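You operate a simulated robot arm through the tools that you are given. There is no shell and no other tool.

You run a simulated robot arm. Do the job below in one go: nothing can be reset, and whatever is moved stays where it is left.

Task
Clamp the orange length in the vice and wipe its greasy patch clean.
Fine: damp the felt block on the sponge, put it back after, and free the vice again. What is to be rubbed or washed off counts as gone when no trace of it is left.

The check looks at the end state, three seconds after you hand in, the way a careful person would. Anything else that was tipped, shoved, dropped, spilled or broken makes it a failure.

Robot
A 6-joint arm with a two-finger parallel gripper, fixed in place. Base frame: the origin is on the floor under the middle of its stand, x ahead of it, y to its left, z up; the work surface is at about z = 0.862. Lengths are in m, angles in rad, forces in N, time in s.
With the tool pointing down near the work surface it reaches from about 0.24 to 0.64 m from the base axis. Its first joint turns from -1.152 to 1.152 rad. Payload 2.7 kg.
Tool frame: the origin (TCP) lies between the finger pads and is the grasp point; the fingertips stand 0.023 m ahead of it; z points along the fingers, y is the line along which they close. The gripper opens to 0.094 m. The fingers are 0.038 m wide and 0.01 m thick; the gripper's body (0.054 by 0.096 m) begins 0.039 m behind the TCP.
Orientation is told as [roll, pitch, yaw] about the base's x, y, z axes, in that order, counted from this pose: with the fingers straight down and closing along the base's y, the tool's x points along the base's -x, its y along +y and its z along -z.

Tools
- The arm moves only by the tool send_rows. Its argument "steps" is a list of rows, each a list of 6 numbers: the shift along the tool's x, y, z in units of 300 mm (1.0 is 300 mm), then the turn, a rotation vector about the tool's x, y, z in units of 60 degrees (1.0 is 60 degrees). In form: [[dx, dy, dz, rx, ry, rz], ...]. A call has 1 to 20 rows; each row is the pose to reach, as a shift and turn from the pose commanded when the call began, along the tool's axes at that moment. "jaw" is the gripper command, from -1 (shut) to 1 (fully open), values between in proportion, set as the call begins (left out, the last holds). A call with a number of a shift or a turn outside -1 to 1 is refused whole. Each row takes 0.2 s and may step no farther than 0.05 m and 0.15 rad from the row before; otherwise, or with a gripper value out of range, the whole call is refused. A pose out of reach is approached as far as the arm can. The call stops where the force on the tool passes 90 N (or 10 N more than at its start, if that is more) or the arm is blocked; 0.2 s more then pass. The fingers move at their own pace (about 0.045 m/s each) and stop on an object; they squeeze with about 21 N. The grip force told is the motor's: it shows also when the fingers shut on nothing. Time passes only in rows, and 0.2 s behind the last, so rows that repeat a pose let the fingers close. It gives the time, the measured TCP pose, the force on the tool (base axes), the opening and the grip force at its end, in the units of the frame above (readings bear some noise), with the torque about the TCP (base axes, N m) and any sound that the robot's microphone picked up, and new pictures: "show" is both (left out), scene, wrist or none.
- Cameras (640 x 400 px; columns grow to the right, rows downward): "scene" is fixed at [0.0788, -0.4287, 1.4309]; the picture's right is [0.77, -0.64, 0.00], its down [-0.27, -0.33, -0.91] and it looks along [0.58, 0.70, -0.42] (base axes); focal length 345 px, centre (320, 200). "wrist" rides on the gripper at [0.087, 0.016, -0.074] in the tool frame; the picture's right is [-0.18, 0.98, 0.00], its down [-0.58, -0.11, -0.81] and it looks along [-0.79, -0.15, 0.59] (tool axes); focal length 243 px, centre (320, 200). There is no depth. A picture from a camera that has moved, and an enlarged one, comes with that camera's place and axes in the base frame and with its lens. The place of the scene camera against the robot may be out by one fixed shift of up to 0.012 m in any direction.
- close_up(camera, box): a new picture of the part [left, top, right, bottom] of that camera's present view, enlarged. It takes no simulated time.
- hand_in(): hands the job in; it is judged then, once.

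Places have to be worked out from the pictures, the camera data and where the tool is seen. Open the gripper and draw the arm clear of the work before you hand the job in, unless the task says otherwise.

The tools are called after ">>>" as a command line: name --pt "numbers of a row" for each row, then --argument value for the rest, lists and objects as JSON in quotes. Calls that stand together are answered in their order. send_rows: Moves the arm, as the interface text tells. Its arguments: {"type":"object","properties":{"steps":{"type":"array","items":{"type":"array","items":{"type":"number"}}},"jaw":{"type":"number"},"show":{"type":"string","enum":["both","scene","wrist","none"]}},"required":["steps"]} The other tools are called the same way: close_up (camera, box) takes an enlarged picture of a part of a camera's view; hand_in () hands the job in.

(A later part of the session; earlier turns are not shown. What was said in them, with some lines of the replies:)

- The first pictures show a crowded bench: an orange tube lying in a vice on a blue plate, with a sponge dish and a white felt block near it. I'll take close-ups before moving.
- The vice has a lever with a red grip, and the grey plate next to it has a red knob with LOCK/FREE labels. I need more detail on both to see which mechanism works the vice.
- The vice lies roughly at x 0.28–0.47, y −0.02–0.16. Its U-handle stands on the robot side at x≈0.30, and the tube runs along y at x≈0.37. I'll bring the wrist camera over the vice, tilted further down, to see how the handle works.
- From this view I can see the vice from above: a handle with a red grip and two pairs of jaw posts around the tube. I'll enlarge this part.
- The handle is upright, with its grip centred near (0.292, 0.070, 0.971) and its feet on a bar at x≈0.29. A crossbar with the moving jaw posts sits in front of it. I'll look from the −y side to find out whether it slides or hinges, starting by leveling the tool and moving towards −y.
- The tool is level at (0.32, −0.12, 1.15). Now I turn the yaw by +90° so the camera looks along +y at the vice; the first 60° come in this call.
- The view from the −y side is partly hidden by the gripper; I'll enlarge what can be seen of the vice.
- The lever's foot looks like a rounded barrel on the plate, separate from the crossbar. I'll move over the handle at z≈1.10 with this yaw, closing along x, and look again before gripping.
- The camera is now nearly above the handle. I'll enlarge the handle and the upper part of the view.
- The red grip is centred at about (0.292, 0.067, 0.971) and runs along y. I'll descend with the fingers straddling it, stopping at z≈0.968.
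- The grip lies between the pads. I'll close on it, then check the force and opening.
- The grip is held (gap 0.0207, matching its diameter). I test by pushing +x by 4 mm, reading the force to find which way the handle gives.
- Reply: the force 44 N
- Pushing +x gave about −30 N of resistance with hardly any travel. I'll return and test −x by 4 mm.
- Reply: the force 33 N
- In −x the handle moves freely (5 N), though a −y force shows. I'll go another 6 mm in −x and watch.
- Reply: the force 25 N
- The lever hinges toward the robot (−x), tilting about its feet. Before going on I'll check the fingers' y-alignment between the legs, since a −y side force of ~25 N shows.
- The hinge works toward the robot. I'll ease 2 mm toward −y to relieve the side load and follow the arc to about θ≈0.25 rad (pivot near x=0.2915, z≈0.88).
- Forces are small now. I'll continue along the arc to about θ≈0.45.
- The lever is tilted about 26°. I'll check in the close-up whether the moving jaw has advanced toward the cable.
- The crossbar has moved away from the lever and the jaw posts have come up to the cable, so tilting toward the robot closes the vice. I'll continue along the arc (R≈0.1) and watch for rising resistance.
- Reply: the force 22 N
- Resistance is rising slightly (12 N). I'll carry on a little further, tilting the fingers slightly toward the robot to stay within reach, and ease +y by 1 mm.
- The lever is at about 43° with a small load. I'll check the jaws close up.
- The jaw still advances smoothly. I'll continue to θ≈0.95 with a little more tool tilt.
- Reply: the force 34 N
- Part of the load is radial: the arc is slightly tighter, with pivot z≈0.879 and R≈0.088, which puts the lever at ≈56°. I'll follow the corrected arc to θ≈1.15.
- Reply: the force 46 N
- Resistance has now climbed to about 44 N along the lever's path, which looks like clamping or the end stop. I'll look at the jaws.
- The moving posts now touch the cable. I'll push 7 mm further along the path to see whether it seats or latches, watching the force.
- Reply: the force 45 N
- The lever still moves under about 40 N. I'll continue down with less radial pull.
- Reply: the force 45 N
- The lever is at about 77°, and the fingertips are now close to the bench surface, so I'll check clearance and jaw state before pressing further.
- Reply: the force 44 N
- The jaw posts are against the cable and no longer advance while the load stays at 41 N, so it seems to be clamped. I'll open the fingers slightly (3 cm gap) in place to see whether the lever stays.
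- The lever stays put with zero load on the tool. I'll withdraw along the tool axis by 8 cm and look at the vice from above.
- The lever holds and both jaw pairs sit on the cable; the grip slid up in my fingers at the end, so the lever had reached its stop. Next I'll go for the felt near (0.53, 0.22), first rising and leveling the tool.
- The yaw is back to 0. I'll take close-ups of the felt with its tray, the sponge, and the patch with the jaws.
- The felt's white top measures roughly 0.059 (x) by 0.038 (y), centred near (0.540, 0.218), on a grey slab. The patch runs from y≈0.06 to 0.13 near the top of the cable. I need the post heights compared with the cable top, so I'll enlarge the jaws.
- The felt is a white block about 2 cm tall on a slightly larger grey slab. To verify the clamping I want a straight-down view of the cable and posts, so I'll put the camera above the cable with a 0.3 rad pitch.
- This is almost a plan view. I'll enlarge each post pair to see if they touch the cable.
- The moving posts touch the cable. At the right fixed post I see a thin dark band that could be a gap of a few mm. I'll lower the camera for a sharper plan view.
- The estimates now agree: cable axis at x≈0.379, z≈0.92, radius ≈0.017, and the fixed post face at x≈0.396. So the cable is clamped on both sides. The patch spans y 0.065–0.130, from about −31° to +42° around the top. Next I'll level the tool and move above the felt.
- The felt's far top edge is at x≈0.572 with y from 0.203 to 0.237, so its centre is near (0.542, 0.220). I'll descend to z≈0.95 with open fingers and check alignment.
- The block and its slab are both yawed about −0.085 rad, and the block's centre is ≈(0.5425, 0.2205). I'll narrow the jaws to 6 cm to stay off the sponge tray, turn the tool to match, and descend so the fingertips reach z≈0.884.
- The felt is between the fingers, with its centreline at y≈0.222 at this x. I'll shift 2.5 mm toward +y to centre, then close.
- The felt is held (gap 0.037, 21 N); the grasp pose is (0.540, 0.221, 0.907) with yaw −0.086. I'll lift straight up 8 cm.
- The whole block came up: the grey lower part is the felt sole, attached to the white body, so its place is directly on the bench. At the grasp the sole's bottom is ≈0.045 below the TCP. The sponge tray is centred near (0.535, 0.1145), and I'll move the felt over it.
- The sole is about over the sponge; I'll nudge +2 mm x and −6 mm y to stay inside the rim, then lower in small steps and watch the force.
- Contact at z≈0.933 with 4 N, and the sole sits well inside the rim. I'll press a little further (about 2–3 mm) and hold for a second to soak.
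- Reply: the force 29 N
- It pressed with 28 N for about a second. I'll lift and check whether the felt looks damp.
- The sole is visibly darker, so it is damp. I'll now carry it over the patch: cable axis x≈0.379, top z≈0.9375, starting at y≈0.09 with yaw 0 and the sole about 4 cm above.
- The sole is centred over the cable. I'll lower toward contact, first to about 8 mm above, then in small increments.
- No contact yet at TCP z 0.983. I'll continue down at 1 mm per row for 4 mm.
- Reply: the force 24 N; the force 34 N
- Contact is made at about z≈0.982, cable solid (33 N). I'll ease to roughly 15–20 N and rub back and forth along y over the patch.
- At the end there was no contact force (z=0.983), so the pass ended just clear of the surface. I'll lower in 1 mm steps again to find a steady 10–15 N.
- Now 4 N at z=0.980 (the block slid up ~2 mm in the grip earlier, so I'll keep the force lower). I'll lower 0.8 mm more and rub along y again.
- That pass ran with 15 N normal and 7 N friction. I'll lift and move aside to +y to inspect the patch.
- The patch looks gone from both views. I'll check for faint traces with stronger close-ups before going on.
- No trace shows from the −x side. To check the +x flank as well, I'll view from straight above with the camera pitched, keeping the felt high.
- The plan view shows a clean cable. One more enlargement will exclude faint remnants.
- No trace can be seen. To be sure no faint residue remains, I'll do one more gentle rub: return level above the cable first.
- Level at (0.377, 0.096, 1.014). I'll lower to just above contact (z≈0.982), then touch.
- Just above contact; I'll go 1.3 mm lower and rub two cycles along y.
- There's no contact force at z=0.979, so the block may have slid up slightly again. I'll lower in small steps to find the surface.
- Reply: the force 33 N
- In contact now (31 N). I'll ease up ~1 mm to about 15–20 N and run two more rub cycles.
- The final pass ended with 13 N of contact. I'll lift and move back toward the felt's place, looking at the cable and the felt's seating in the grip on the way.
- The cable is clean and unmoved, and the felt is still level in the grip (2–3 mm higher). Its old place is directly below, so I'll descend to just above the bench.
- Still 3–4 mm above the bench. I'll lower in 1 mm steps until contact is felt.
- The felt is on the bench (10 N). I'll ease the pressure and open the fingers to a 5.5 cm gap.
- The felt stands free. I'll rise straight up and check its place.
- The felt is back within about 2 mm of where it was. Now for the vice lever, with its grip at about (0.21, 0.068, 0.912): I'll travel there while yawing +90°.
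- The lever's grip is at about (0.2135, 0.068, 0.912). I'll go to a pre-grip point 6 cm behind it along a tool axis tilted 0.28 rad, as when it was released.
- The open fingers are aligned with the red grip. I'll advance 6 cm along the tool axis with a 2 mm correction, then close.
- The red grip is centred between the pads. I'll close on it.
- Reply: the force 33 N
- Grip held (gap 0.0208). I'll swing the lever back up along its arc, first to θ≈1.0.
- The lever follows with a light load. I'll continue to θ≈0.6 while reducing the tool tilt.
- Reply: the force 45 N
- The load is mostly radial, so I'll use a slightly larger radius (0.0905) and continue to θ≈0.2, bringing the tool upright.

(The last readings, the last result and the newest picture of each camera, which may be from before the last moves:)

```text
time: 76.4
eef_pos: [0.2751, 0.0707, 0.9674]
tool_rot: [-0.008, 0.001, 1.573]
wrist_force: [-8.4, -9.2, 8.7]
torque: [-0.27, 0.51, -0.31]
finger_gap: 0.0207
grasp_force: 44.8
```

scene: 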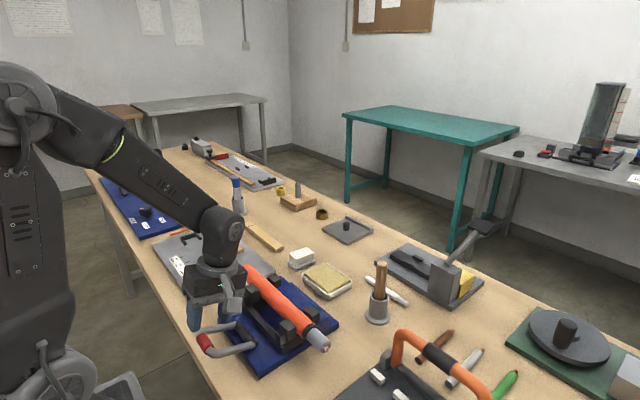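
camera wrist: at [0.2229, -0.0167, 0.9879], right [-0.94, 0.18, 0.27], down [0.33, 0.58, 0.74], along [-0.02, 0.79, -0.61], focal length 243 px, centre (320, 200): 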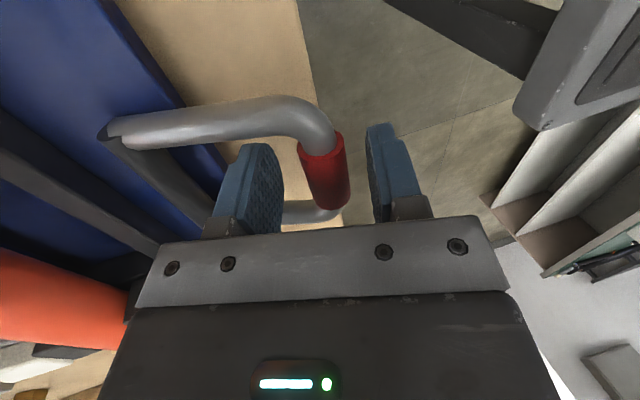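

Nearly upright. The last part: bring the grip to x≈0.2915, its starting position.

>>> send_rows --pt "0 -0.02 -0.003 0 0 0" --pt "0 -0.04 -0.005 0 0 0" --pt "0 -0.06 -0.006 0 0 0" --pt "0 -0.06 -0.006 0 0 0" --show "both"

>>> close_up --camera "scene" --box '[200, 260, 340, 370]'

```text
time: 77.4
eef_pos: [0.2919, 0.0707, 0.97]
tool_rot: [-0.008, 0.0, 1.571]
wrist_force: [-12.2, 6.6, 8.6]
torque: [0.85, 0.13, -0.12]
finger_gap: 0.0203
grasp_force: 45.5
camera wrist: at [0.2764, -0.0163, 1.0448], right [-0.98, 0.18, -0.01], down [0.1, 0.58, 0.81], along [0.15, 0.79, -0.59], focal length 243 px, centre (320, 200)
```

scene: 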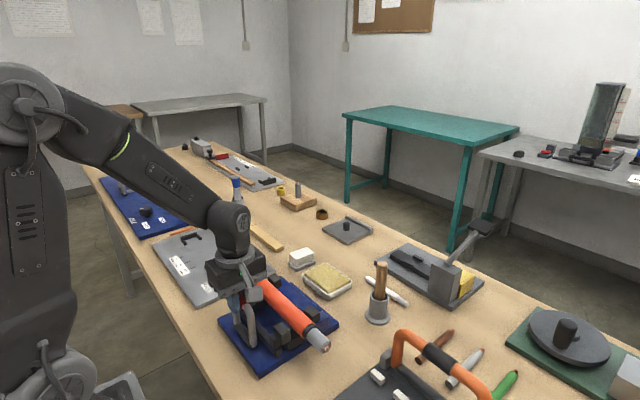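
wrist: 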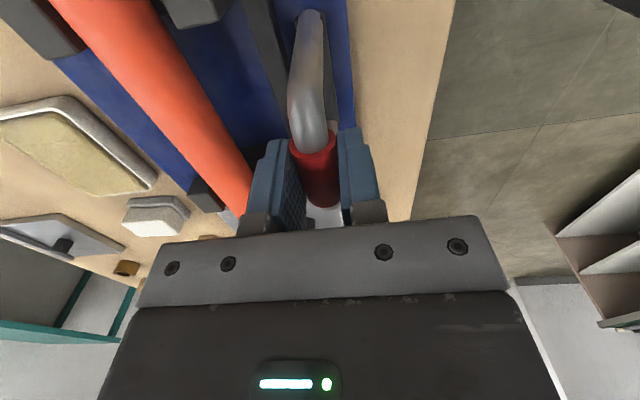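

```text
3.64 times, centred on (270, 315) of scene
camera zoom: at [0.0784, -0.4286, 1.4309], right [0.77, -0.64, 0.0], down [-0.27, -0.33, -0.91], along [0.58, 0.7, -0.42], focal length 1253 px, centre (502, -218)
```

zoom: 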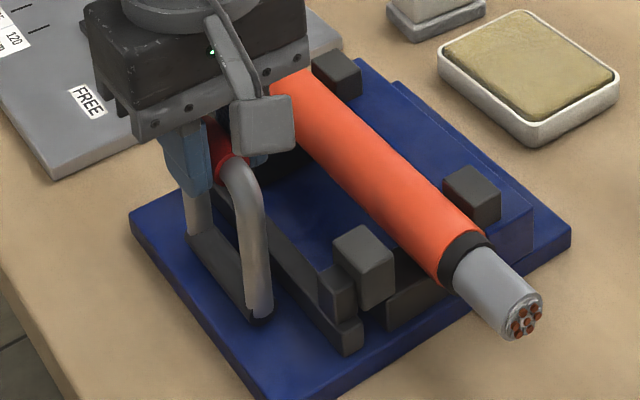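

The lever is upright at its original x (0.292) and the moving jaw has backed off from the cable. I'll open the fingers and check that the lever stays.

>>> send_rows --pt "0 0 0 0 0 0" --pt "0 0 0 0 0 0" --pt "0 0 0 0 0 0" --jaw 0.1 --show "wrist"

```text
time: 78.2
eef_pos: [0.2924, 0.0704, 0.97]
tool_rot: [-0.007, 0.0, 1.571]
wrist_force: [-0.7, -0.6, -0.2]
torque: [-0.01, 0.0, 0.0]
finger_gap: 0.0515
grasp_force: 0.1
camera wrist: at [0.2767, -0.0167, 1.0447], right [-0.98, 0.18, -0.01], down [0.1, 0.58, 0.81], along [0.15, 0.79, -0.59], focal length 243 px, centre (320, 200)
```

wrist: 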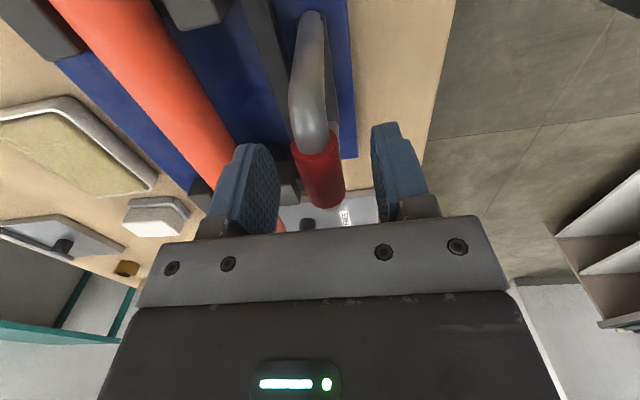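

The lever stays upright and clear of the fingers. I'll rise straight up well above the bench and open fully.

>>> send_rows --pt "0 0 -0.1 0 0 0" --pt "0 0 -0.22 0 0 0" --pt "0 0 -0.36 0 0 0" --pt "0 0 -0.5 0 0 0" --pt "0 0 -0.65 0 0 0" --pt "0 0 -0.8 0 0 0" --show "both"

>>> close_up --camera "scene" --box '[200, 250, 350, 370]'

>>> close_up --camera "scene" --box '[235, 255, 315, 325]'

```text
time: 79.6
eef_pos: [0.2899, 0.0703, 1.2095]
tool_rot: [-0.006, -0.001, 1.57]
wrist_force: [-0.7, 0.0, 0.5]
torque: [0.01, -0.01, 0.02]
finger_gap: 0.0516
grasp_force: 0.1
camera wrist: at [0.2745, -0.0175, 1.2847], right [-0.98, 0.18, -0.01], down [0.1, 0.58, 0.81], along [0.15, 0.79, -0.59], focal length 243 px, centre (320, 200)
```

scene: 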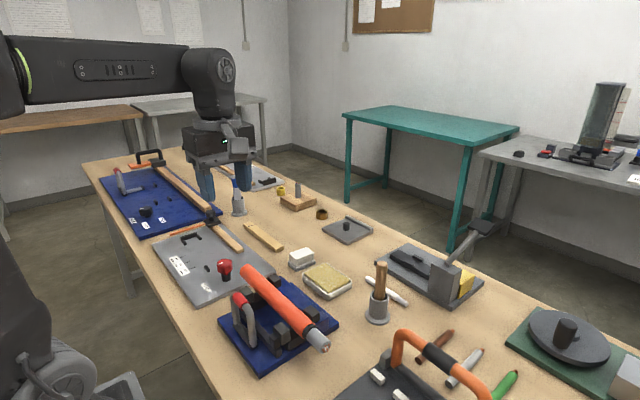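
wrist: 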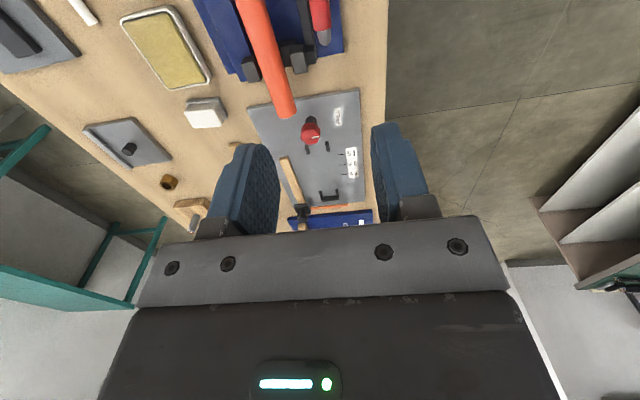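

```text
3.33 times, centred on (275, 310) of scene
camera zoom: at [0.0788, -0.4287, 1.4309], right [0.77, -0.64, 0.0], down [-0.27, -0.33, -0.91], along [0.58, 0.7, -0.42], focal length 1149 px, centre (470, -167)
```

zoom: 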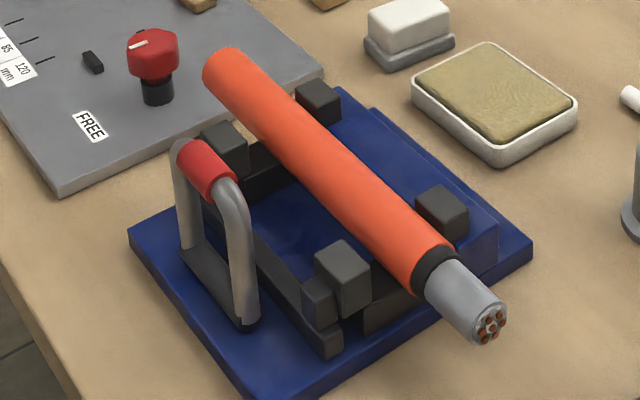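

```text
5.71 times, centred on (275, 290) of scene
camera zoom: at [0.0788, -0.4287, 1.4309], right [0.77, -0.64, 0.0], down [-0.27, -0.33, -0.91], along [0.58, 0.7, -0.42], focal length 1970 px, centre (577, -314)
```

zoom: 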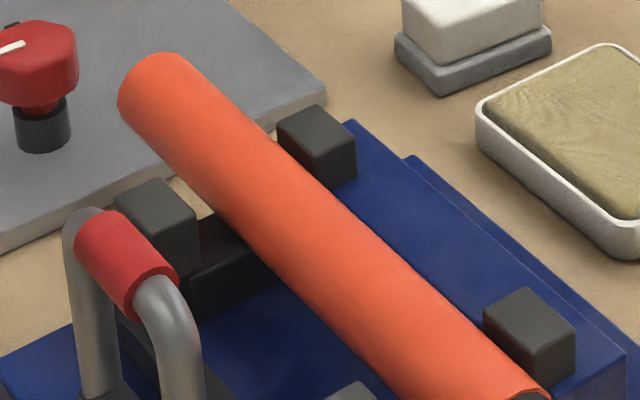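

The vice is open, the cable clean and in place, and the felt is back. I'll take one last close-up of the cable from the wrist camera before opening fully.

>>> close_up --camera "wrist" --box '[180, 0, 360, 125]'

>>> send_rows --pt "0 0 -0.05 0 0 0" --pt "0 0 -0.1 0 0 0" --pt "0 0 -0.15 0 0 0" --jaw 1 --show "scene"

```text
3.20 times, centred on (270, 62) of wrist
camera zoom: at [0.2745, -0.0175, 1.2847], right [-0.98, 0.18, -0.01], down [0.1, 0.58, 0.81], along [0.15, 0.79, -0.59], focal length 776 px, centre (480, 640)
```

zoom: 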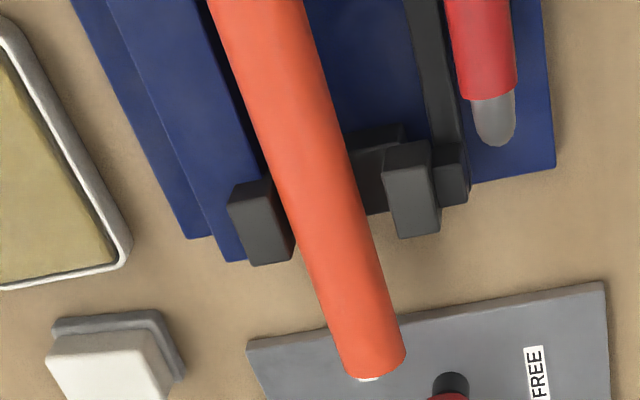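

```text
time: 80.4
eef_pos: [0.2909, 0.0693, 1.2555]
tool_rot: [-0.008, -0.001, 1.57]
wrist_force: [0.5, -0.4, -0.2]
torque: [0.01, -0.04, -0.02]
finger_gap: 0.094
grasp_force: 0.1
```

scene: 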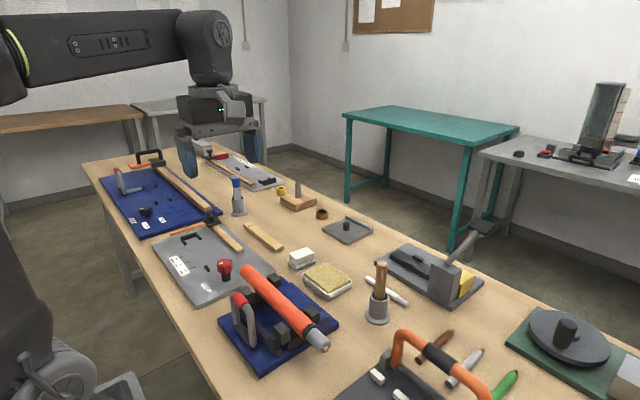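

The cable shows no trace of grease and the vice lever is upright with the jaws open. The felt stands in its place, the gripper is open, and the arm is clear above the bench, so I'll hand in.

>>> hand_in

```text
The job is handed in.
```

I clamped the orange length in the vice and wiped its greasy patch off, then handed the job in. No trace of grease showed in close-ups from above, from the robot side and from the scene camera.

- **Vice:** It's free again. The lever is upright where it started and the jaws have backed off. Clamping seems to have pushed the orange length about 3 mm sideways against the fixed posts, and it was left there.
- **Felt:** I damped it on the sponge, rubbed the patch along its length in several passes, and set it back on the bench within about 2 mm of its old place.
- **Everything else:** I saw nothing tipped or dropped, and the sponge tray and other tools look as they did. The gripper is open and the arm is clear above the bench.
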